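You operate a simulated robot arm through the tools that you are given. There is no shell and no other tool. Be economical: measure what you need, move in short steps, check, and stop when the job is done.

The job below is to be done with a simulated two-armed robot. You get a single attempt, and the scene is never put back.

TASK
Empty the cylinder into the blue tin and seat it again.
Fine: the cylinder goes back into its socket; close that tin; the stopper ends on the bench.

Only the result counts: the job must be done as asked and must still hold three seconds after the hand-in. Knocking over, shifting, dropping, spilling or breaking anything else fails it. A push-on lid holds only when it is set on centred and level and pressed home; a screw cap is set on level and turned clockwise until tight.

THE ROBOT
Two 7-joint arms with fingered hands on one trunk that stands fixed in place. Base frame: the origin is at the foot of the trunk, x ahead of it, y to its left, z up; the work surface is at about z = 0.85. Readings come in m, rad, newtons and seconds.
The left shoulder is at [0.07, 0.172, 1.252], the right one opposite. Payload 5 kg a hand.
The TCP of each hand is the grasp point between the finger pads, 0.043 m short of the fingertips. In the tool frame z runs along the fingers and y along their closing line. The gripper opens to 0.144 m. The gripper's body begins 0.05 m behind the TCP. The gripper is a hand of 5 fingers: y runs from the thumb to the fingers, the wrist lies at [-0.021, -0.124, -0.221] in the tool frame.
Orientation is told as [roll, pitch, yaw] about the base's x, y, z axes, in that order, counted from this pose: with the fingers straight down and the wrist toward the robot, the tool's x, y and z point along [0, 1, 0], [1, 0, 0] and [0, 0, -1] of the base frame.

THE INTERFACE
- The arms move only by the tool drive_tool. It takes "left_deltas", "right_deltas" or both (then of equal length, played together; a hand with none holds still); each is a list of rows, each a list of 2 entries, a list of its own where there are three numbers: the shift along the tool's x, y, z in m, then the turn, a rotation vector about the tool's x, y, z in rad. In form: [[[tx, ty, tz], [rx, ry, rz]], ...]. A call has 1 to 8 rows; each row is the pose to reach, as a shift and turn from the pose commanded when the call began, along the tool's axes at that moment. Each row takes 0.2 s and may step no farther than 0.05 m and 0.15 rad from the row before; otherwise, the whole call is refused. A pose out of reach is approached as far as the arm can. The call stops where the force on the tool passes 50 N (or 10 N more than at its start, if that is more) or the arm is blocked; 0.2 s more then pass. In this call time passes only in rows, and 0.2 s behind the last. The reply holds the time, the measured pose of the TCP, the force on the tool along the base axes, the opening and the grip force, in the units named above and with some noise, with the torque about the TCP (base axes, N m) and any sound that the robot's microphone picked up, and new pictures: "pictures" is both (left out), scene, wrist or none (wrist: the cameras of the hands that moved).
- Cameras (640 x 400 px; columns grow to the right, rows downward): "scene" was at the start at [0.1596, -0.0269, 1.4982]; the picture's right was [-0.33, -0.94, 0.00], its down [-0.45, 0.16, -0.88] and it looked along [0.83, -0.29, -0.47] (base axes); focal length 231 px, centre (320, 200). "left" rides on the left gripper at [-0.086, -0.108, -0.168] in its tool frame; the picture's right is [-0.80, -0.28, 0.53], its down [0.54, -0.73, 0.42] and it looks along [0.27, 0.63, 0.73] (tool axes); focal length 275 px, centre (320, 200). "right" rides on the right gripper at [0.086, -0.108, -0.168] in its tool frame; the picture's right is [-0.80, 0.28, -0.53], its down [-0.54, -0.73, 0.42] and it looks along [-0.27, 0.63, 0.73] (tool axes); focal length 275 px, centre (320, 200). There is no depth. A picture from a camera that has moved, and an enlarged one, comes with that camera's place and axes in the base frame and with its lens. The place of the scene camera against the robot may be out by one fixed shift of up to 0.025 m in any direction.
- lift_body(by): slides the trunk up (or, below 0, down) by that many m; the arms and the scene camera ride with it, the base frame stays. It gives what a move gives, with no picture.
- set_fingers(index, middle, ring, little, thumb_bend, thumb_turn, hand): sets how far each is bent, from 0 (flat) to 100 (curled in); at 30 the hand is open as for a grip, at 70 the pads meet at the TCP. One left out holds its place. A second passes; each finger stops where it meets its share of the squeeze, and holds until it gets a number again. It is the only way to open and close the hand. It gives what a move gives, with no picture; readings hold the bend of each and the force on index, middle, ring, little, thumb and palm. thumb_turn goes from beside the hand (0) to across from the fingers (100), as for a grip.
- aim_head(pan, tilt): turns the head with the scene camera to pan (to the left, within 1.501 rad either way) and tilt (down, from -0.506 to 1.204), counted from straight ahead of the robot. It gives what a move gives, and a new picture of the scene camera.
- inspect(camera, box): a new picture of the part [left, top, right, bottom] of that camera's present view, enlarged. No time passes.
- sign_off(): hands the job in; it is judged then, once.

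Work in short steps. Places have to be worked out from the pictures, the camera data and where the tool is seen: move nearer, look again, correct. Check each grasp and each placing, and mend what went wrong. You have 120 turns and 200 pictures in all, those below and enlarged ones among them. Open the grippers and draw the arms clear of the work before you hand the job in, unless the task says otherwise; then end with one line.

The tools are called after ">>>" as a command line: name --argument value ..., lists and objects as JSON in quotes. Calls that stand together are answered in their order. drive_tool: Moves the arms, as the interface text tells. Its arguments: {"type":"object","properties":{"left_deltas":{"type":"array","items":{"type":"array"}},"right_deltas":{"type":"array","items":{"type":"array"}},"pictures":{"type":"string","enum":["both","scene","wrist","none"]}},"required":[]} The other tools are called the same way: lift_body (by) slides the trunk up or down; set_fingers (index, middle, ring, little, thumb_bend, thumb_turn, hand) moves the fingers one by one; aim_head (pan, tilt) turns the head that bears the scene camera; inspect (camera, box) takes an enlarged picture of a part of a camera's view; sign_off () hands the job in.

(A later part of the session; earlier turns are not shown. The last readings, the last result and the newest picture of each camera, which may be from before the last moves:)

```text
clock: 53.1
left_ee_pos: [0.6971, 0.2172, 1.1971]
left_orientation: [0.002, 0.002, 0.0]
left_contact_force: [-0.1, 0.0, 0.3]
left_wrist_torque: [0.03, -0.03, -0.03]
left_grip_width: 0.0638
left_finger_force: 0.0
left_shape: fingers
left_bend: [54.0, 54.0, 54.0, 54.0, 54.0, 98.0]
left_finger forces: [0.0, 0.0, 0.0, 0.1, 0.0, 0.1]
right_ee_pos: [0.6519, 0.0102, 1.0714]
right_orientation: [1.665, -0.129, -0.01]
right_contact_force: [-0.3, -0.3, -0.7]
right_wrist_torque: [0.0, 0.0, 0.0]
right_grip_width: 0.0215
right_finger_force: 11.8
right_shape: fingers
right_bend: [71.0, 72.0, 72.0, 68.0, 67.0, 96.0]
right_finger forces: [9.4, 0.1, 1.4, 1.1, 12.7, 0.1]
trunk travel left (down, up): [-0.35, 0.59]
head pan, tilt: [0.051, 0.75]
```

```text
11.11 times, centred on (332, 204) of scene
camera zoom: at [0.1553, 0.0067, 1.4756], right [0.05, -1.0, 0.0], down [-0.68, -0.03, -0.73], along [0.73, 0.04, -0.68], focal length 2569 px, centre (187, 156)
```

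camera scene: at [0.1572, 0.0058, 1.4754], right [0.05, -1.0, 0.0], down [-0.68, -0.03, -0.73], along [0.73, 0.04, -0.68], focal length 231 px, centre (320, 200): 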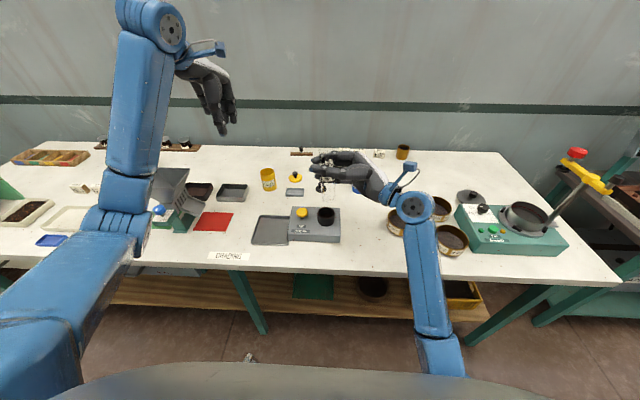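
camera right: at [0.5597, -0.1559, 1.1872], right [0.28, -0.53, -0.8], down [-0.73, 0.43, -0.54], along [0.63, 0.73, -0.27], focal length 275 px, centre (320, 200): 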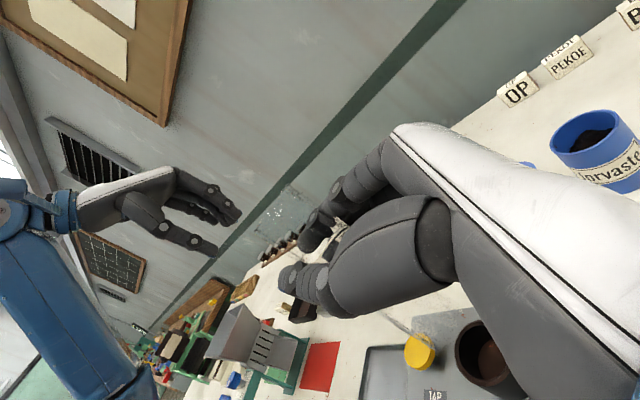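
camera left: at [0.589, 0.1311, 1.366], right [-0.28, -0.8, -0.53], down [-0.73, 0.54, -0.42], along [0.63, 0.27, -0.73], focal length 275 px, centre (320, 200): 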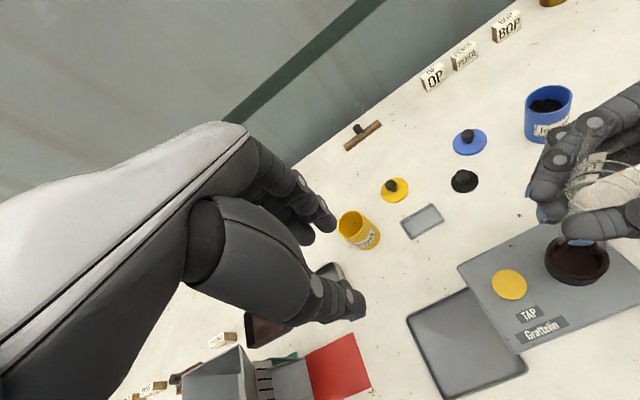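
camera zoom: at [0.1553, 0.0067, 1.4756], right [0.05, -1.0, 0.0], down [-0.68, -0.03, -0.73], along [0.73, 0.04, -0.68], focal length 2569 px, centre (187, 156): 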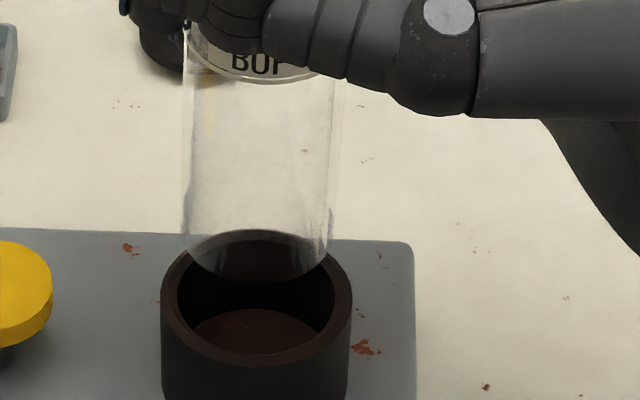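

Now the bottom is over the socket opening. I descend 25 mm straight down in small steps.

>>> drive_tool --right_deltas '[[[-0.0079, -0.001, -0.0007], [0, 0, 0]], [[-0.0158, -0.0021, -0.0015], [0, 0, 0]], [[-0.0247, -0.0032, -0.0023], [0, 0, 0]]]' --pictures "none"

>>> inspect --camera "scene" --box '[314, 176, 350, 222]'

```text
clock: 53.9
left_ee_pos: [0.6983, 0.2169, 1.1994]
left_orientation: [0.0, -0.001, 0.0]
left_contact_force: [0.0, -0.2, 0.1]
left_wrist_torque: [0.02, -0.01, -0.01]
left_grip_width: 0.064
left_finger_force: 0.1
left_shape: fingers
left_bend: [54.0, 54.0, 54.0, 54.0, 54.0, 98.0]
left_finger forces: [0.1, 0.1, 0.1, 0.0, 0.1, 0.1]
right_ee_pos: [0.6531, 0.0126, 1.0474]
right_orientation: [1.664, -0.13, -0.008]
right_contact_force: [-1.0, -0.2, -0.6]
right_wrist_torque: [0.01, 0.0, -0.02]
right_grip_width: 0.0218
right_finger_force: 11.8
right_shape: fingers
right_bend: [71.0, 72.0, 72.0, 68.0, 67.0, 96.0]
right_finger forces: [9.4, 0.0, 1.3, 1.1, 12.6, 0.1]
trunk travel left (down, up): [-0.35, 0.59]
head pan, tilt: [0.051, 0.75]
```

```text
8.70 times, centred on (332, 199) of scene
camera zoom: at [0.1565, 0.0073, 1.4755], right [0.05, -1.0, 0.0], down [-0.68, -0.03, -0.73], along [0.73, 0.04, -0.68], focal length 2011 px, centre (216, 209)
```

zoom: 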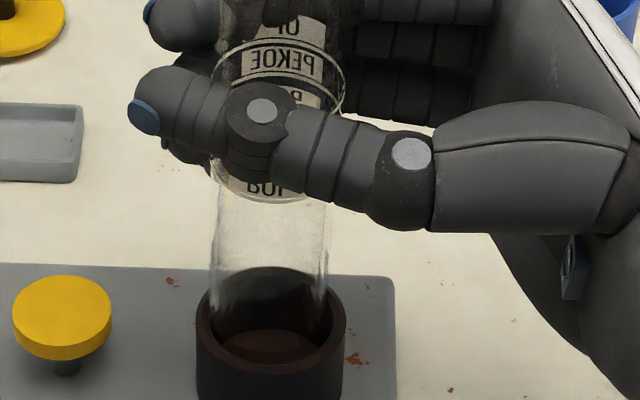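

No contact and centred. I continue down toward the seated height (~1.010).

>>> drive_tool --right_deltas '[[[-0.0079, -0.001, -0.0007], [0, 0, 0]], [[-0.0158, -0.0021, -0.0015], [0, 0, 0]], [[-0.0237, -0.0031, -0.0022], [0, 0, 0]], [[-0.0316, -0.0041, -0.003], [0, 0, 0]], [[-0.036, -0.0047, -0.0034], [0, 0, 0]]]' --pictures "none"

>>> inspect --camera "scene" --box '[310, 170, 350, 222]'

```text
clock: 55.1
left_ee_pos: [0.6976, 0.2165, 1.1972]
left_orientation: [0.001, 0.001, 0.0]
left_contact_force: [-0.6, 0.0, -0.2]
left_wrist_torque: [-0.01, 0.03, -0.02]
left_grip_width: 0.0638
left_finger_force: 0.1
left_shape: fingers
left_bend: [54.0, 54.0, 54.0, 54.0, 54.0, 98.0]
left_finger forces: [0.1, 0.1, 0.0, 0.1, 0.0, 0.1]
right_ee_pos: [0.6541, 0.0104, 1.0092]
right_orientation: [1.664, -0.13, -0.009]
right_contact_force: [0.2, 0.6, -1.4]
right_wrist_torque: [0.03, -0.03, -0.03]
right_grip_width: 0.0188
right_finger_force: 11.3
right_shape: fingers
right_bend: [71.0, 72.0, 72.0, 68.0, 68.0, 97.0]
right_finger forces: [8.6, 0.1, 0.4, 2.5, 11.8, 0.0]
trunk travel left (down, up): [-0.35, 0.59]
head pan, tilt: [0.051, 0.75]
```

```text
7.69 times, centred on (330, 196) of scene
camera zoom: at [0.1561, 0.0074, 1.4754], right [0.05, -1.0, 0.0], down [-0.68, -0.03, -0.73], along [0.73, 0.04, -0.68], focal length 1779 px, centre (243, 231)
```

zoom: 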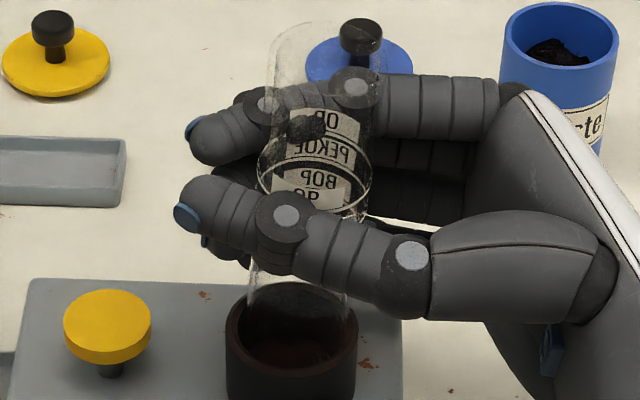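

Grip width changed and the label shows the tube slid up in the hand—it may have caught on the rim. I look closer from several cameras.

>>> inspect --camera "scene" --box '[316, 190, 346, 222]'

>>> inspect --camera "left" --box '[520, 140, 640, 300]'

>>> inspect --camera "right" --box '[180, 160, 500, 400]'

```text
12.50 times, centred on (331, 206) of scene
camera zoom: at [0.1561, 0.0074, 1.4754], right [0.05, -1.0, 0.0], down [-0.68, -0.03, -0.73], along [0.73, 0.04, -0.68], focal length 2890 px, centre (182, 125)
```

zoom: 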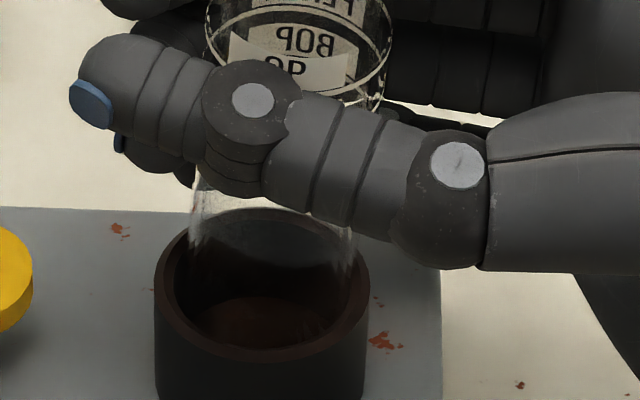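

```text
2.50 times, centred on (580, 220) of left
camera zoom: at [0.59, 0.1307, 1.3656], right [-0.28, -0.8, -0.53], down [-0.73, 0.54, -0.42], along [0.63, 0.27, -0.73], focal length 688 px, centre (-330, 150)
```

zoom: 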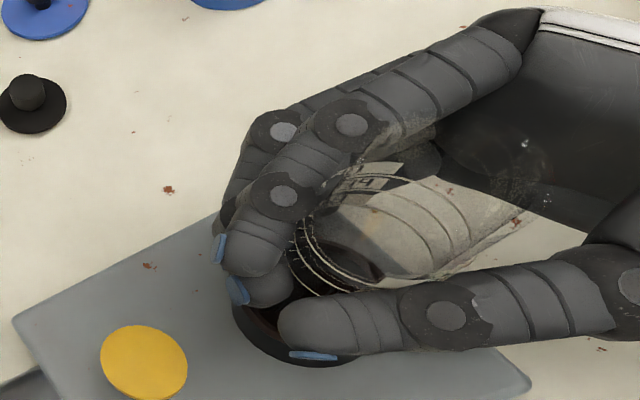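

```text
1.67 times, centred on (340, 280) of right
camera zoom: at [0.5362, -0.1631, 1.0648], right [0.39, -0.46, -0.8], down [-0.65, 0.48, -0.59], along [0.65, 0.75, -0.12], focal length 459 px, centre (287, 67)
```

zoom: 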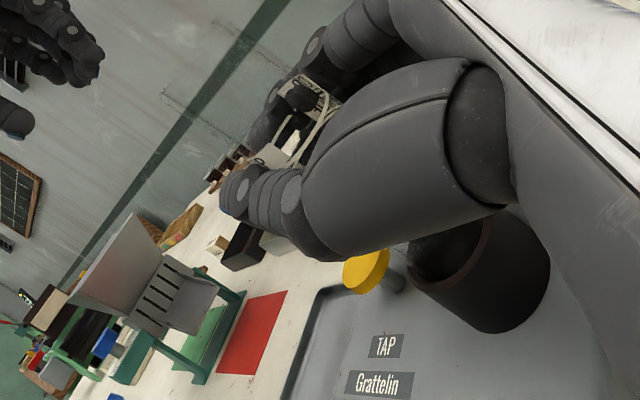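

Edges show the tube well inside the socket; the ~1 cm slip matches it having slid down during lift, so it's likely on the floor. I release gently.

>>> set_fingers --hand "right" --index 64 --middle 62 --ring 62 --little 62 --thumb_bend 63

>>> inspect --camera "scene" --box '[310, 166, 350, 222]'

```text
clock: 56.1
left_ee_pos: [0.6972, 0.2174, 1.1968]
left_orientation: [-0.001, 0.0, 0.001]
left_contact_force: [-0.1, -0.4, 1.1]
left_wrist_torque: [-0.03, 0.0, -0.01]
left_grip_width: 0.0637
left_finger_force: 0.0
left_shape: fingers
left_bend: [54.0, 54.0, 54.0, 54.0, 54.0, 98.0]
left_finger forces: [0.0, 0.0, 0.0, 0.1, 0.1, 0.0]
right_ee_pos: [0.6544, 0.0111, 1.0104]
right_orientation: [1.666, -0.126, -0.009]
right_contact_force: [0.7, 0.6, -0.3]
right_wrist_torque: [0.0, 0.0, 0.0]
right_grip_width: 0.0302
right_finger_force: 0.6
right_shape: fingers
right_bend: [64.0, 62.0, 62.0, 62.0, 63.0, 97.0]
right_finger forces: [0.2, 0.0, 0.0, 0.0, 0.0, 0.0]
trunk travel left (down, up): [-0.35, 0.59]
head pan, tilt: [0.051, 0.75]
```

```text
7.14 times, centred on (330, 194) of scene
camera zoom: at [0.1561, 0.0074, 1.4755], right [0.05, -1.0, 0.0], down [-0.68, -0.03, -0.73], along [0.73, 0.04, -0.68], focal length 1652 px, centre (249, 243)
```

zoom: 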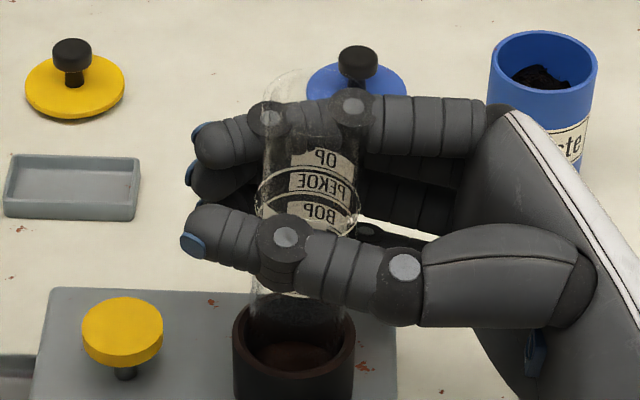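

Tube stands on its own. I open further, then check before withdrawing.

>>> set_fingers --hand "right" --index 44 --middle 44 --ring 44 --little 44 --thumb_bend 44

>>> inspect --camera "scene" --box '[305, 160, 365, 222]'

```text
clock: 57.1
left_ee_pos: [0.6969, 0.2164, 1.1973]
left_orientation: [-0.001, 0.001, 0.001]
left_contact_force: [0.0, -0.9, 0.0]
left_wrist_torque: [0.02, 0.01, 0.01]
left_grip_width: 0.0638
left_finger_force: 0.1
left_shape: fingers
left_bend: [54.0, 54.0, 54.0, 54.0, 54.0, 98.0]
left_finger forces: [0.0, 0.0, 0.0, 0.0, 0.1, 0.0]
right_ee_pos: [0.6551, 0.0122, 1.01]
right_orientation: [1.665, -0.129, -0.008]
right_contact_force: [0.2, 0.2, 0.7]
right_wrist_torque: [-0.01, 0.03, 0.0]
right_grip_width: 0.0996
right_finger_force: 0.0
right_shape: fingers
right_bend: [44.0, 44.0, 44.0, 44.0, 44.0, 97.0]
right_finger forces: [0.1, 0.0, 0.1, 0.0, 0.0, 0.1]
trunk travel left (down, up): [-0.35, 0.59]
head pan, tilt: [0.051, 0.75]
```

```text
6.45 times, centred on (335, 191) of scene
camera zoom: at [0.1561, 0.0074, 1.4755], right [0.05, -1.0, 0.0], down [-0.68, -0.03, -0.73], along [0.73, 0.04, -0.68], focal length 1492 px, centre (223, 258)
```

zoom: 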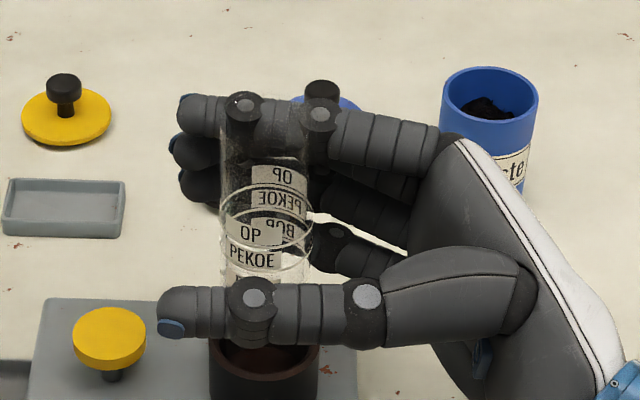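

Upright and free. I withdraw the right hand straight back along −y.

>>> drive_tool --right_deltas '[[[0.003, 0, -0.03], [0, 0, 0]], [[0.006, 0, -0.06], [0, 0, 0]], [[0.01, 0, -0.095], [0, 0, 0]], [[0.025, 0, -0.13], [0, 0, 0]], [[0.06, 0, -0.155], [0, 0, 0]], [[0.1, 0, -0.17], [0, 0, 0]]]' --pictures "scene"

>>> inspect --camera "scene" --box '[280, 140, 400, 250]'

>>> inspect --camera "left" --box '[420, 60, 640, 300]'

```text
clock: 58.5
left_ee_pos: [0.6983, 0.2169, 1.1984]
left_orientation: [0.0, -0.001, 0.0]
left_contact_force: [-0.3, 0.6, -0.4]
left_wrist_torque: [0.01, -0.03, -0.01]
left_grip_width: 0.0639
left_finger_force: 0.0
left_shape: fingers
left_bend: [54.0, 54.0, 54.0, 54.0, 54.0, 98.0]
left_finger forces: [0.1, 0.0, 0.1, 0.0, 0.0, 0.1]
right_ee_pos: [0.6409, -0.1685, 1.0932]
right_orientation: [1.664, -0.127, -0.01]
right_contact_force: [0.2, 0.1, -0.5]
right_wrist_torque: [0.01, -0.01, 0.01]
right_grip_width: 0.0997
right_finger_force: 0.1
right_shape: fingers
right_bend: [44.0, 44.0, 44.0, 44.0, 44.0, 97.0]
right_finger forces: [0.0, 0.1, 0.1, 0.0, 0.0, 0.0]
trunk travel left (down, up): [-0.35, 0.59]
head pan, tilt: [0.051, 0.75]
camera scene: at [0.1556, 0.0069, 1.4755], right [0.05, -1.0, 0.0], down [-0.68, -0.03, -0.73], along [0.73, 0.04, -0.68], focal length 231 px, centre (320, 200)
```

scene: 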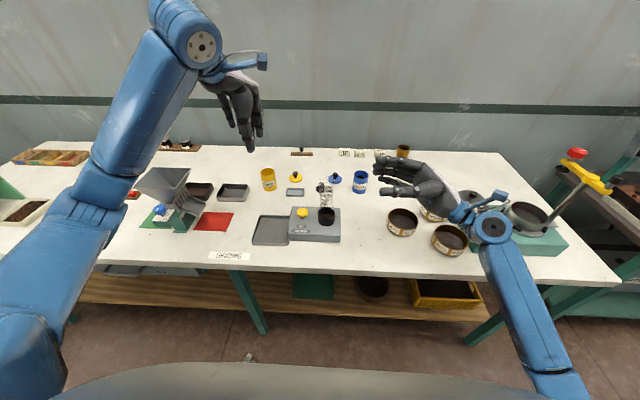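

```text
3.64 times, centred on (340, 195) of scene
camera zoom: at [0.1556, 0.0069, 1.4755], right [0.05, -1.0, 0.0], down [-0.68, -0.03, -0.73], along [0.73, 0.04, -0.68], focal length 841 px, centre (247, 218)
```

zoom: 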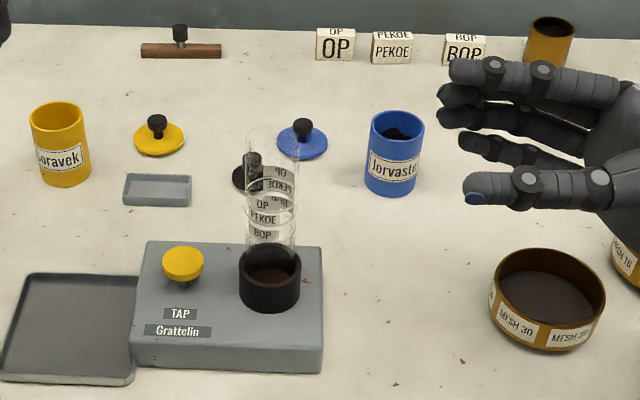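

```text
1.67 times, centred on (530, 180) of left
camera zoom: at [0.5895, 0.1303, 1.3659], right [-0.28, -0.8, -0.53], down [-0.73, 0.54, -0.42], along [0.63, 0.27, -0.73], focal length 459 px, centre (-30, 233)
```

zoom: 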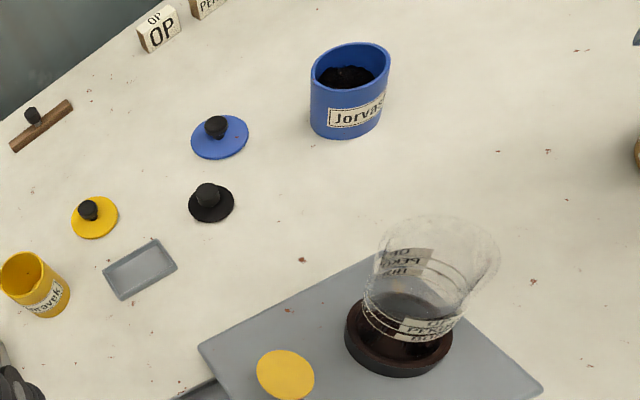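

The cylinder is seated exactly as before (labels match). Now the right hand will lid the tin: I level it back to fingers-down while moving forward at height.

>>> drive_tool --right_deltas '[[[0.025, 0, 0], [0, -0.045, 0.065]], [[0.05, 0, 0], [0, -0.09, 0.13]]]' --pictures "none"

>>> drive_tool --right_deltas '[[[0.005, 0.025, 0], [0, -0.15, 0]], [[0.01, 0.05, 0], [0, -0.3, 0]], [[0.015, 0.075, 0], [0, -0.45, 0]], [[0.02, 0.1, 0], [0, -0.6, 0]], [[0.02, 0.125, 0], [0, -0.75, 0]], [[0.02, 0.15, 0], [0, -0.9, 0]], [[0.02, 0.175, 0], [0, -1.05, 0]], [[0.02, 0.2, 0], [0, -1.2, 0]]]' --pictures "none"

>>> drive_tool --right_deltas '[[[0, 0.03, 0], [0, -0.13, 0]], [[0, 0.05, 0], [0, -0.26, 0]], [[0, 0.05, 0], [0, -0.371, 0]]]' --pictures "both"

```text
clock: 59.1
left_ee_pos: [0.6983, 0.2168, 1.1989]
left_orientation: [0.0, -0.002, -0.001]
left_contact_force: [0.2, 0.6, 0.2]
left_wrist_torque: [0.0, 0.0, 0.02]
left_grip_width: 0.0638
left_finger_force: 0.0
left_shape: fingers
left_bend: [54.0, 54.0, 54.0, 54.0, 54.0, 98.0]
left_finger forces: [0.0, 0.1, 0.0, 0.0, 0.0, 0.0]
right_ee_pos: [0.6346, -0.1714, 1.1424]
right_orientation: [1.575, 0.003, -0.003]
right_contact_force: [0.4, 1.2, -0.1]
right_wrist_torque: [0.04, -0.01, 0.0]
right_grip_width: 0.0999
right_finger_force: 0.1
right_shape: fingers
right_bend: [44.0, 44.0, 44.0, 44.0, 44.0, 98.0]
right_finger forces: [0.0, 0.0, 0.0, 0.1, 0.1, 0.0]
trunk travel left (down, up): [-0.35, 0.59]
head pan, tilt: [0.051, 0.75]
```

```text
clock: 60.9
left_ee_pos: [0.6988, 0.2186, 1.1983]
left_orientation: [-0.002, 0.002, 0.0]
left_contact_force: [-0.3, 0.3, 0.6]
left_wrist_torque: [-0.04, 0.0, -0.01]
left_grip_width: 0.0637
left_finger_force: 0.0
left_shape: fingers
left_bend: [54.0, 54.0, 54.0, 54.0, 54.0, 98.0]
left_finger forces: [0.0, 0.1, 0.1, 0.1, 0.0, 0.1]
right_ee_pos: [0.8362, -0.1706, 1.1607]
right_orientation: [0.37, 0.001, -0.004]
right_contact_force: [-0.2, 0.6, -0.4]
right_wrist_torque: [0.02, -0.01, -0.03]
right_grip_width: 0.0999
right_finger_force: 0.0
right_shape: fingers
right_bend: [44.0, 44.0, 44.0, 44.0, 44.0, 98.0]
right_finger forces: [0.0, 0.0, 0.0, 0.0, 0.0, 0.1]
trunk travel left (down, up): [-0.35, 0.59]
head pan, tilt: [0.051, 0.75]
```

```text
clock: 61.7
left_ee_pos: [0.6984, 0.2167, 1.1988]
left_orientation: [0.0, -0.001, -0.001]
left_contact_force: [0.8, 0.0, 0.9]
left_wrist_torque: [0.02, -0.05, 0.0]
left_grip_width: 0.0638
left_finger_force: 0.0
left_shape: fingers
left_bend: [54.0, 54.0, 54.0, 54.0, 54.0, 98.0]
left_finger forces: [0.0, 0.0, 0.0, 0.1, 0.2, 0.0]
right_ee_pos: [0.8834, -0.1741, 1.1623]
right_orientation: [0.001, -0.001, -0.004]
right_contact_force: [0.1, -0.6, 0.3]
right_wrist_torque: [-0.03, 0.0, 0.0]
right_grip_width: 0.0999
right_finger_force: 0.0
right_shape: fingers
right_bend: [44.0, 44.0, 44.0, 44.0, 44.0, 98.0]
right_finger forces: [0.0, 0.1, 0.0, 0.0, 0.0, 0.1]
trunk travel left (down, up): [-0.35, 0.59]
head pan, tilt: [0.051, 0.75]
camera scene: at [0.1555, 0.0073, 1.4756], right [0.05, -1.0, 0.0], down [-0.68, -0.03, -0.73], along [0.73, 0.04, -0.68], focal length 231 px, centre (320, 200)
camera right: at [0.7748, -0.0877, 1.3307], right [0.28, -0.8, 0.53], down [-0.73, -0.54, -0.42], along [0.63, -0.27, -0.73], focal length 275 px, centre (320, 200)
```

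scene: 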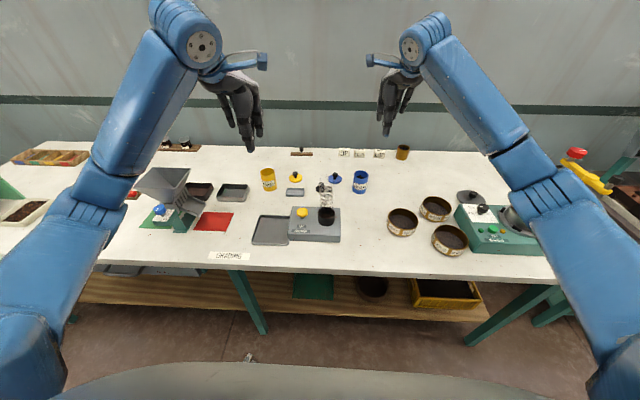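
right: 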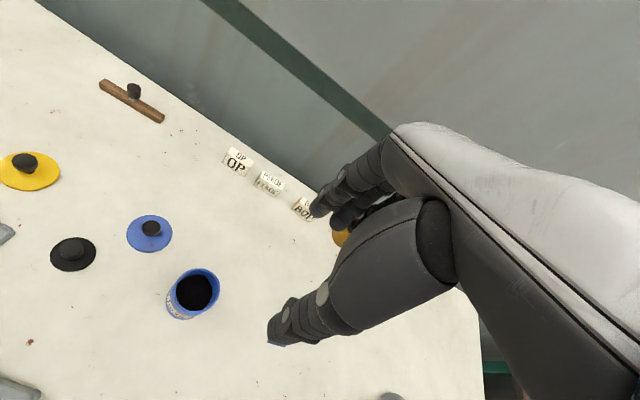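

Everything in place. I move the right hand over the blue lid at z≈1.05.

>>> drive_tool --right_deltas '[[[0.035, 0.012, 0.02], [0, 0, 0]], [[0.07, 0.024, 0.04], [0, 0, 0]], [[0.105, 0.036, 0.06], [0, 0, 0]], [[0.13, 0.045, 0.09], [0, 0, 0]], [[0.141, 0.048, 0.12], [0, 0, 0]]]' --pictures "both"

>>> inspect --camera "right" --box '[180, 180, 380, 360]'

>>> inspect --camera "scene" --box '[290, 120, 390, 210]'

```text
clock: 62.9
left_ee_pos: [0.6989, 0.2166, 1.1992]
left_orientation: [-0.001, 0.001, 0.0]
left_contact_force: [1.0, -0.3, 0.6]
left_wrist_torque: [-0.05, 0.05, 0.02]
left_grip_width: 0.0639
left_finger_force: 0.1
left_shape: fingers
left_bend: [54.0, 54.0, 54.0, 54.0, 54.0, 98.0]
left_finger forces: [0.0, 0.1, 0.0, 0.0, 0.1, 0.1]
right_ee_pos: [0.9349, -0.0315, 1.04]
right_orientation: [0.003, 0.0, -0.004]
right_contact_force: [0.3, -0.1, 0.9]
right_wrist_torque: [0.03, 0.03, 0.03]
right_grip_width: 0.0998
right_finger_force: 0.0
right_shape: fingers
right_bend: [44.0, 44.0, 44.0, 44.0, 44.0, 98.0]
right_finger forces: [0.0, 0.1, 0.0, 0.0, 0.0, 0.1]
trunk travel left (down, up): [-0.35, 0.59]
head pan, tilt: [0.051, 0.75]
camera scene: at [0.1567, 0.0071, 1.4755], right [0.05, -1.0, 0.0], down [-0.68, -0.03, -0.73], along [0.73, 0.04, -0.68], focal length 231 px, centre (320, 200)
camera right: at [0.8269, 0.0539, 1.2086], right [0.28, -0.8, 0.53], down [-0.73, -0.54, -0.42], along [0.63, -0.27, -0.73], focal length 275 px, centre (320, 200)
```

scene: 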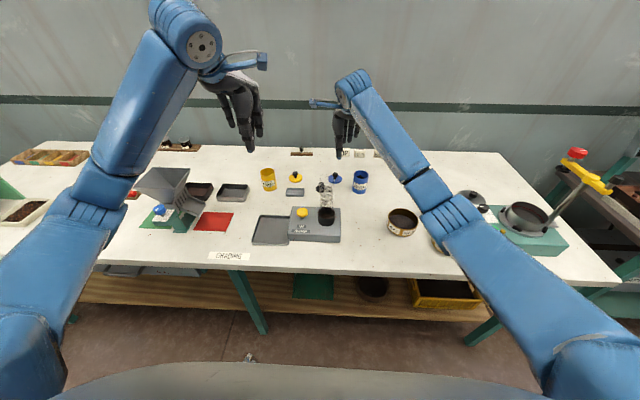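
right: 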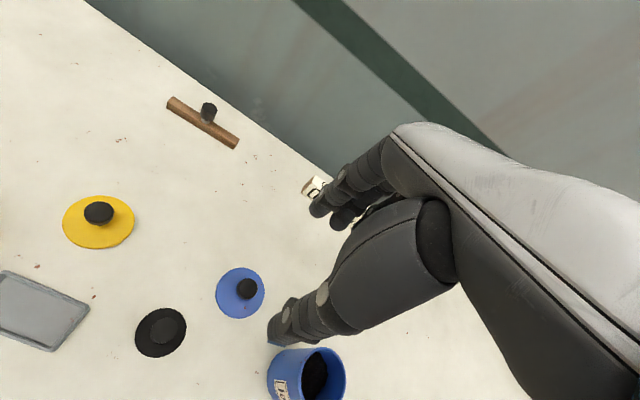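

```text
2.22 times, centred on (280, 270) of right
camera zoom: at [0.8269, 0.0539, 1.2086], right [0.28, -0.8, 0.53], down [-0.73, -0.54, -0.42], along [0.63, -0.27, -0.73], focal length 612 px, centre (409, 44)
```

zoom: 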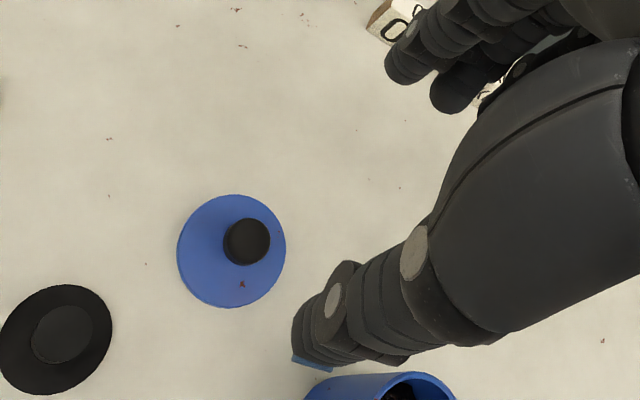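

```text
4.44 times, centred on (340, 165) of scene
camera zoom: at [0.1567, 0.0071, 1.4755], right [0.05, -1.0, 0.0], down [-0.68, -0.03, -0.73], along [0.73, 0.04, -0.68], focal length 1028 px, centre (231, 356)
```

zoom: 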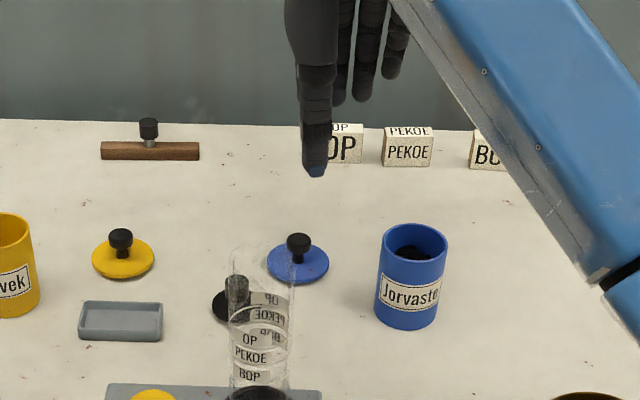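

Lid plate centre ≈(0.931,−0.022), knob top z≈0.878. I pre-close to ~56 and align so the knob lies between thumb and index, then descend partway.

>>> set_fingers --hand "right" --index 57 --middle 57 --ring 57 --little 57 --thumb_bend 57

>>> drive_tool --right_deltas '[[[-0.003, -0.004, 0.04], [0, 0, 0]], [[-0.003, -0.004, 0.08], [0, 0, 0]], [[-0.003, -0.004, 0.105], [0, 0, 0]]]' --pictures "wrist"

>>> inspect --camera "right" --box '[210, 180, 370, 340]'

>>> inspect --camera "scene" --box '[310, 140, 370, 200]'

```text
clock: 63.9
left_ee_pos: [0.6997, 0.2165, 1.1991]
left_orientation: [-0.001, 0.0, 0.0]
left_contact_force: [-0.2, -0.6, -1.1]
left_wrist_torque: [0.0, 0.0, 0.0]
left_grip_width: 0.0638
left_finger_force: 0.0
left_shape: fingers
left_bend: [54.0, 54.0, 54.0, 54.0, 54.0, 98.0]
left_finger forces: [0.0, 0.0, 0.0, 0.0, 0.1, 0.0]
right_ee_pos: [0.9349, -0.0301, 1.0408]
right_orientation: [0.004, 0.0, -0.005]
right_contact_force: [1.0, 0.1, 0.0]
right_wrist_torque: [0.02, 0.0, 0.03]
right_grip_width: 0.0576
right_finger_force: 0.0
right_shape: fingers
right_bend: [56.0, 56.0, 56.0, 56.0, 56.0, 98.0]
right_finger forces: [0.0, 0.0, 0.0, 0.0, 0.0, 0.0]
trunk travel left (down, up): [-0.35, 0.59]
head pan, tilt: [0.051, 0.75]
```

```text
clock: 64.7
left_ee_pos: [0.6986, 0.2166, 1.1977]
left_orientation: [-0.001, 0.0, 0.001]
left_contact_force: [-0.2, -0.8, 0.7]
left_wrist_torque: [0.01, 0.0, 0.01]
left_grip_width: 0.0638
left_finger_force: 0.0
left_shape: fingers
left_bend: [54.0, 54.0, 54.0, 54.0, 54.0, 98.0]
left_finger forces: [0.0, 0.1, 0.0, 0.0, 0.0, 0.0]
right_ee_pos: [0.93, -0.0321, 0.9356]
right_orientation: [0.004, -0.001, -0.005]
right_contact_force: [0.1, 0.2, 1.2]
right_wrist_torque: [-0.02, 0.03, 0.0]
right_grip_width: 0.0575
right_finger_force: 0.1
right_shape: fingers
right_bend: [56.0, 56.0, 56.0, 56.0, 56.0, 98.0]
right_finger forces: [0.0, 0.0, 0.0, 0.0, 0.0, 0.0]
trunk travel left (down, up): [-0.35, 0.59]
head pan, tilt: [0.051, 0.75]
camera right: at [0.8229, 0.0532, 1.1048], right [0.28, -0.8, 0.53], down [-0.73, -0.54, -0.42], along [0.63, -0.27, -0.73], focal length 275 px, centre (320, 200)
```

right: 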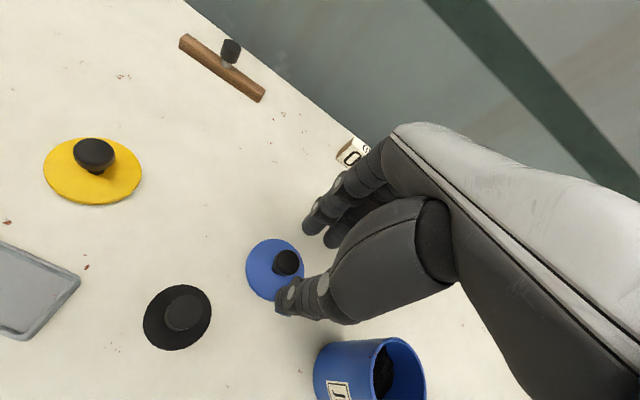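

```text
2.50 times, centred on (290, 260) of right
camera zoom: at [0.8229, 0.0532, 1.1048], right [0.28, -0.8, 0.53], down [-0.73, -0.54, -0.42], along [0.63, -0.27, -0.73], focal length 688 px, centre (395, 50)
```

zoom: 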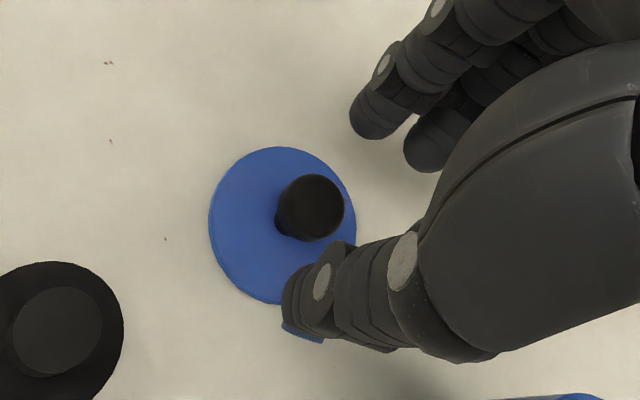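

```text
6.67 times, centred on (340, 170) of scene
camera zoom: at [0.1565, 0.0075, 1.4755], right [0.05, -1.0, 0.0], down [-0.68, -0.03, -0.73], along [0.73, 0.04, -0.68], focal length 1542 px, centre (187, 400)
```

zoom: 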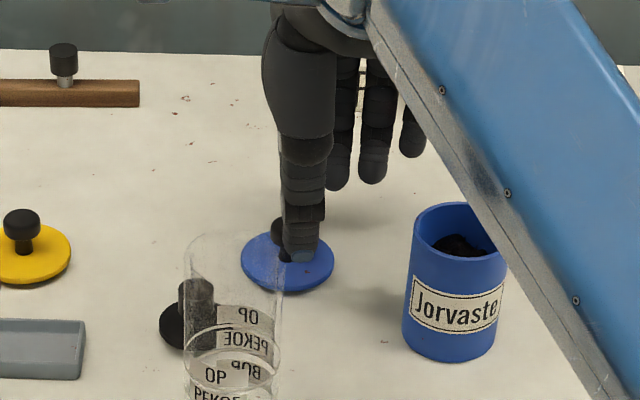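

The knob lies ~7 mm to +y of the thumb–index line. I shift +7 mm and lower to TCP z≈0.909.

>>> drive_tool --right_deltas '[[[0.007, 0, 0.0], [0, 0, 0]], [[0.007, 0, 0.012], [0, 0, 0]], [[0.007, 0, 0.024], [0, 0, 0]]]' --pictures "none"

>>> set_fingers --hand "right" --index 64 --thumb_bend 64

>>> inspect --camera "right" --box '[230, 180, 370, 320]'

>>> inspect --camera "scene" --box '[310, 150, 360, 200]'

```text
clock: 65.5
left_ee_pos: [0.699, 0.2175, 1.1978]
left_orientation: [0.001, 0.001, 0.0]
left_contact_force: [0.7, 0.4, -0.2]
left_wrist_torque: [-0.01, 0.01, -0.02]
left_grip_width: 0.0639
left_finger_force: 0.0
left_shape: fingers
left_bend: [54.0, 54.0, 54.0, 54.0, 54.0, 98.0]
left_finger forces: [0.0, 0.0, 0.0, 0.0, 0.1, 0.0]
right_ee_pos: [0.9298, -0.0246, 0.9137]
right_orientation: [0.001, -0.001, -0.003]
right_contact_force: [-0.2, 0.5, 0.2]
right_wrist_torque: [-0.02, 0.02, -0.02]
right_grip_width: 0.0576
right_finger_force: 0.0
right_shape: fingers
right_bend: [56.0, 56.0, 56.0, 56.0, 56.0, 98.0]
right_finger forces: [0.1, 0.1, 0.0, 0.0, 0.0, 0.0]
trunk travel left (down, up): [-0.35, 0.59]
head pan, tilt: [0.051, 0.75]
```

```text
clock: 66.5
left_ee_pos: [0.6977, 0.2182, 1.1977]
left_orientation: [0.0, 0.002, -0.001]
left_contact_force: [0.3, 0.7, -0.2]
left_wrist_torque: [0.01, 0.03, 0.01]
left_grip_width: 0.0639
left_finger_force: 0.0
left_shape: fingers
left_bend: [54.0, 54.0, 54.0, 54.0, 54.0, 98.0]
left_finger forces: [0.0, 0.0, 0.0, 0.0, 0.0, 0.0]
right_ee_pos: [0.9285, -0.0241, 0.9156]
right_orientation: [0.002, 0.002, -0.003]
right_contact_force: [-0.5, -0.7, -0.7]
right_wrist_torque: [-0.03, -0.01, 0.01]
right_grip_width: 0.0294
right_finger_force: 0.6
right_shape: fingers
right_bend: [64.0, 56.0, 56.0, 56.0, 64.0, 98.0]
right_finger forces: [0.1, 0.1, 0.1, 0.0, 0.1, 0.0]
trunk travel left (down, up): [-0.35, 0.59]
head pan, tilt: [0.051, 0.75]
```

```text
2.86 times, centred on (300, 250) of right
camera zoom: at [0.821, 0.0613, 1.0813], right [0.28, -0.8, 0.53], down [-0.73, -0.54, -0.42], along [0.63, -0.27, -0.73], focal length 786 px, centre (377, 57)
```

zoom: 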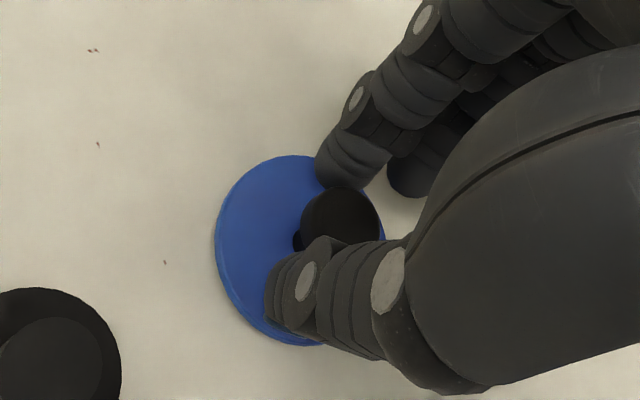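

```text
8.00 times, centred on (335, 175) of scene
camera zoom: at [0.1563, 0.0075, 1.4755], right [0.05, -1.0, 0.0], down [-0.68, -0.03, -0.73], along [0.73, 0.04, -0.68], focal length 1850 px, centre (200, 400)
```

zoom: 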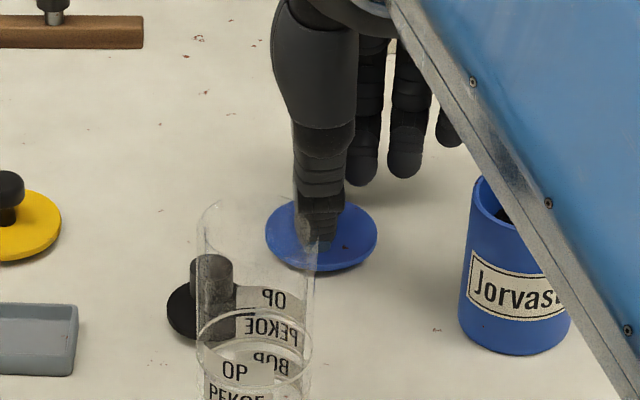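

Thumb and index straddle the knob. I firm the pinch.

>>> set_fingers --hand "right" --index 76 --thumb_bend 73

>>> drive_tool --right_deltas '[[[0, 0, -0.01], [0, 0, 0]], [[0, 0, -0.03], [0, 0, 0]], [[0, 0, -0.06], [0, 0, 0]], [[0, 0, -0.1], [0, 0, 0]]]' --pictures "wrist"

>>> inspect --camera "scene" --box '[300, 120, 380, 200]'

>>> inspect --camera "right" --box '[230, 180, 370, 320]'

```text
clock: 67.5
left_ee_pos: [0.6989, 0.2171, 1.1973]
left_orientation: [0.001, 0.0, 0.001]
left_contact_force: [0.2, 0.9, -0.3]
left_wrist_torque: [0.0, 0.0, 0.0]
left_grip_width: 0.0638
left_finger_force: 0.1
left_shape: fingers
left_bend: [54.0, 54.0, 54.0, 54.0, 54.0, 98.0]
left_finger forces: [0.0, 0.1, 0.1, 0.1, 0.0, 0.1]
right_ee_pos: [0.9287, -0.024, 0.9136]
right_orientation: [0.003, 0.0, -0.005]
right_contact_force: [-0.6, -0.3, -0.2]
right_wrist_torque: [-0.03, 0.0, -0.03]
right_grip_width: 0.0237
right_finger_force: 9.4
right_shape: fingers
right_bend: [65.0, 56.0, 56.0, 56.0, 68.0, 97.0]
right_finger forces: [8.9, 0.0, 0.0, 0.0, 9.8, 0.1]
trunk travel left (down, up): [-0.35, 0.59]
head pan, tilt: [0.051, 0.75]
```

```text
clock: 68.5
left_ee_pos: [0.697, 0.2177, 1.1978]
left_orientation: [0.0, 0.0, 0.002]
left_contact_force: [-0.8, 0.4, 0.9]
left_wrist_torque: [-0.03, -0.02, 0.01]
left_grip_width: 0.064
left_finger_force: 0.1
left_shape: fingers
left_bend: [54.0, 54.0, 54.0, 54.0, 54.0, 98.0]
left_finger forces: [0.0, 0.0, 0.0, 0.0, 0.1, 0.0]
right_ee_pos: [0.9299, -0.0272, 1.0128]
right_orientation: [0.002, 0.0, -0.002]
right_contact_force: [-1.3, -0.4, -0.7]
right_wrist_torque: [0.0, -0.05, -0.05]
right_grip_width: 0.0236
right_finger_force: 9.2
right_shape: fingers
right_bend: [64.0, 56.0, 56.0, 56.0, 68.0, 97.0]
right_finger forces: [8.9, 0.1, 0.1, 0.0, 9.7, 0.0]
trunk travel left (down, up): [-0.35, 0.59]
head pan, tilt: [0.051, 0.75]
camera right: at [0.8216, 0.0586, 1.1803], right [0.28, -0.8, 0.53], down [-0.73, -0.54, -0.42], along [0.63, -0.27, -0.73], focal length 275 px, centre (320, 200)
```

right: 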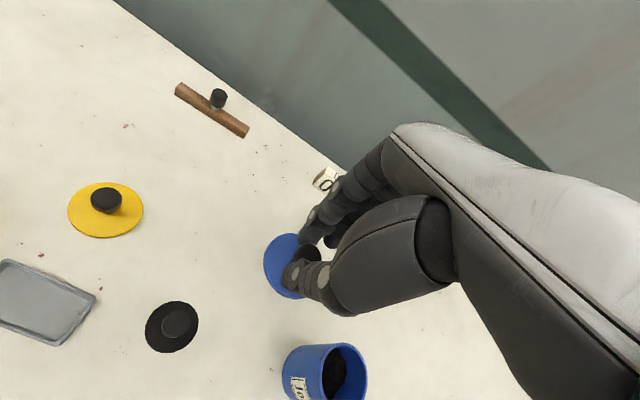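

```text
5.00 times, centred on (340, 160) of scene
camera zoom: at [0.1553, 0.008, 1.4755], right [0.05, -1.0, 0.0], down [-0.68, -0.04, -0.73], along [0.73, 0.04, -0.68], focal length 1156 px, centre (220, 400)
```

zoom: 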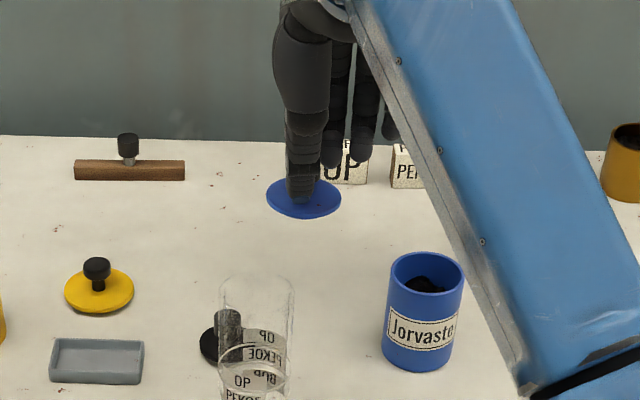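

```text
2.86 times, centred on (300, 250) of right
camera zoom: at [0.8216, 0.0586, 1.1803], right [0.28, -0.8, 0.53], down [-0.73, -0.54, -0.42], along [0.63, -0.27, -0.73], focal length 786 px, centre (377, 57)
```

zoom: 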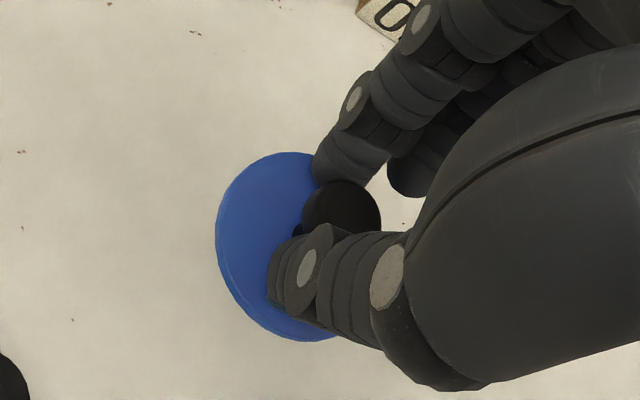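

Lid is held level. I carry it above the tin (plate ≈3 cm above the rim) and compare from three cameras.

>>> drive_tool --right_deltas '[[[-0.03, -0.018, -0.015], [0, 0, 0]], [[-0.06, -0.036, -0.015], [0, 0, 0]], [[-0.085, -0.052, -0.015], [0, 0, 0]], [[-0.0985, -0.0605, -0.012], [0, 0, 0]]]' --pictures "wrist"

>>> inspect --camera "scene" --box '[330, 140, 390, 200]'

>>> inspect --camera "right" --box '[220, 180, 400, 360]'

>>> inspect --camera "left" --box '[500, 50, 620, 170]'

```text
clock: 69.5
left_ee_pos: [0.6974, 0.2173, 1.1977]
left_orientation: [0.0, 0.0, 0.002]
left_contact_force: [0.3, -0.8, 0.2]
left_wrist_torque: [0.02, 0.01, -0.01]
left_grip_width: 0.0636
left_finger_force: 0.1
left_shape: fingers
left_bend: [54.0, 54.0, 54.0, 54.0, 54.0, 98.0]
left_finger forces: [0.0, 0.0, 0.0, 0.0, 0.0, 0.1]
right_ee_pos: [0.8692, -0.1256, 1.0248]
right_orientation: [0.002, -0.002, -0.001]
right_contact_force: [-0.3, -0.2, -0.1]
right_wrist_torque: [-0.03, 0.04, -0.01]
right_grip_width: 0.0232
right_finger_force: 9.4
right_shape: fingers
right_bend: [64.0, 56.0, 56.0, 56.0, 68.0, 97.0]
right_finger forces: [8.9, 0.1, 0.0, 0.0, 9.7, 0.0]
trunk travel left (down, up): [-0.35, 0.59]
head pan, tilt: [0.051, 0.75]
camera right: at [0.7603, -0.041, 1.1919], right [0.28, -0.8, 0.53], down [-0.73, -0.54, -0.42], along [0.63, -0.27, -0.73], focal length 275 px, centre (320, 200)
```

right: 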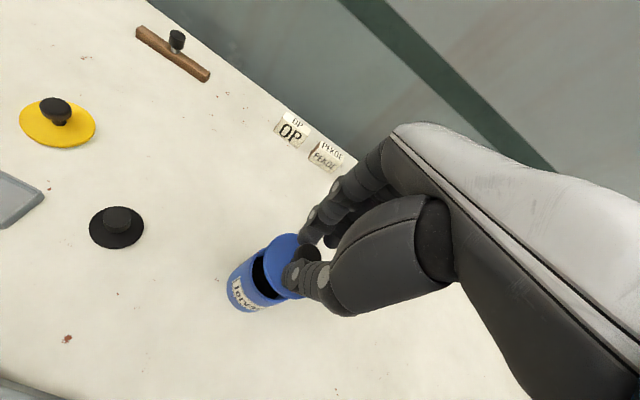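

```text
6.67 times, centred on (360, 170) of scene
camera zoom: at [0.156, 0.007, 1.4755], right [0.05, -1.0, 0.0], down [-0.68, -0.03, -0.73], along [0.73, 0.04, -0.68], focal length 1542 px, centre (53, 400)
```

zoom: 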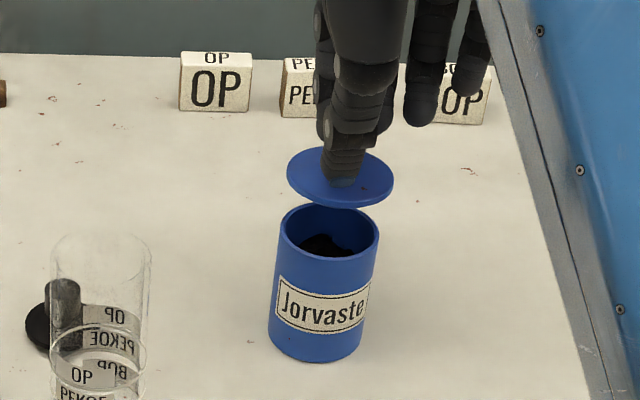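

```text
2.22 times, centred on (310, 270) of right
camera zoom: at [0.7603, -0.041, 1.1919], right [0.28, -0.8, 0.53], down [-0.73, -0.54, -0.42], along [0.63, -0.27, -0.73], focal length 612 px, centre (342, 44)
```

zoom: 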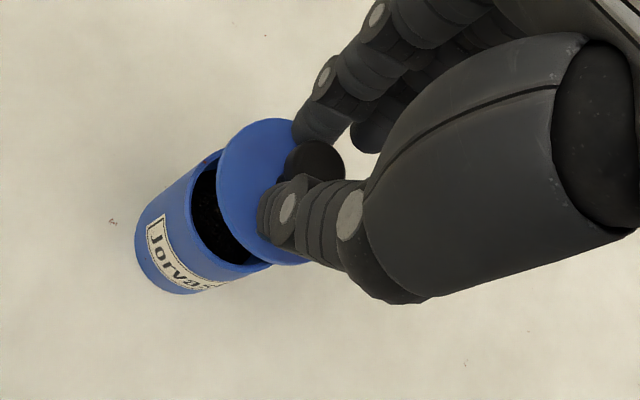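

```text
3.33 times, centred on (560, 110) of left
camera zoom: at [0.5899, 0.1304, 1.3659], right [-0.28, -0.8, -0.53], down [-0.73, 0.54, -0.42], along [0.63, 0.27, -0.73], focal length 918 px, centre (-480, 500)
```

zoom: 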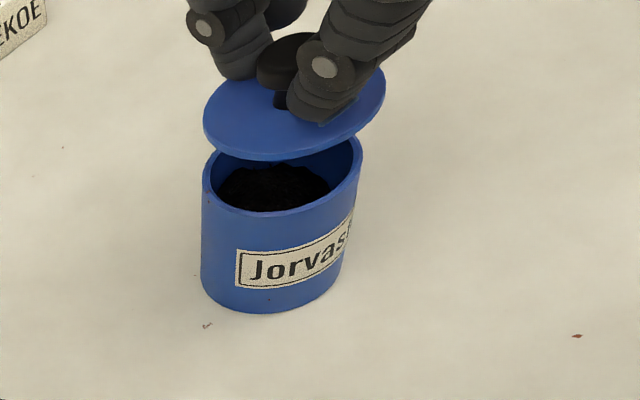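

Lid is level; estimates put it about (+2, −3) mm off the tin centre. I correct and lower to ~12 mm above the rim, then re-measure.

>>> drive_tool --right_deltas '[[[0.003, -0.001, 0.01], [0, 0, 0]], [[0.003, -0.001, 0.02], [0, 0, 0]]]' --pictures "none"

>>> inspect --camera "scene" --box '[340, 150, 380, 200]'

>>> inspect --camera "left" --box '[510, 70, 590, 150]'

>>> inspect --camera "right" --box '[230, 200, 350, 320]'

```text
clock: 70.1
left_ee_pos: [0.699, 0.2173, 1.198]
left_orientation: [-0.001, -0.001, 0.001]
left_contact_force: [-0.1, -0.1, 0.5]
left_wrist_torque: [-0.02, -0.05, 0.0]
left_grip_width: 0.0639
left_finger_force: 0.0
left_shape: fingers
left_bend: [54.0, 54.0, 54.0, 54.0, 54.0, 98.0]
left_finger forces: [0.1, 0.1, 0.0, 0.0, 0.1, 0.1]
right_ee_pos: [0.8675, -0.1217, 1.0044]
right_orientation: [0.004, 0.0, -0.004]
right_contact_force: [-0.2, -0.2, -0.5]
right_wrist_torque: [0.02, -0.02, 0.01]
right_grip_width: 0.0233
right_finger_force: 8.5
right_shape: fingers
right_bend: [64.0, 56.0, 56.0, 56.0, 68.0, 97.0]
right_finger forces: [9.0, 0.0, 0.0, 0.1, 9.6, 0.1]
trunk travel left (down, up): [-0.35, 0.59]
head pan, tilt: [0.051, 0.75]
```

```text
8.00 times, centred on (360, 175) of scene
camera zoom: at [0.1564, 0.0073, 1.4755], right [0.05, -1.0, 0.0], down [-0.68, -0.03, -0.73], along [0.73, 0.04, -0.68], focal length 1850 px, centre (0, 400)
```

zoom: 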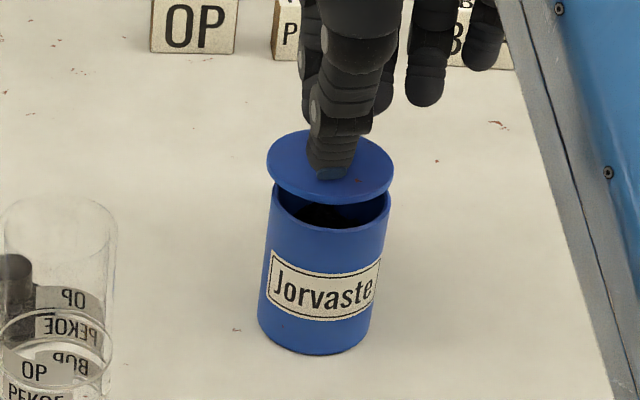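

```text
5.00 times, centred on (550, 110) of left
camera zoom: at [0.5904, 0.1306, 1.3656], right [-0.28, -0.8, -0.53], down [-0.73, 0.54, -0.42], along [0.63, 0.27, -0.73], focal length 1376 px, centre (-830, 650)
```

zoom: 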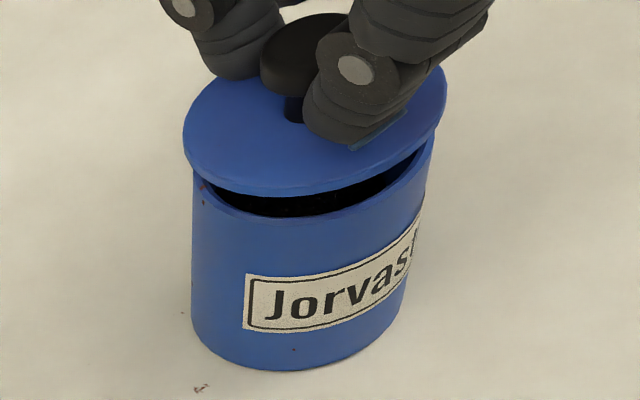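

```text
3.33 times, centred on (290, 260) of right
camera zoom: at [0.7591, -0.0364, 1.1728], right [0.28, -0.8, 0.53], down [-0.73, -0.54, -0.42], along [0.63, -0.27, -0.73], focal length 918 px, centre (420, 0)
```

zoom: 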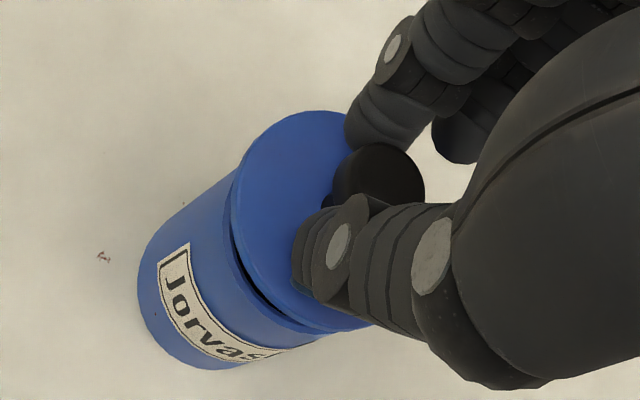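

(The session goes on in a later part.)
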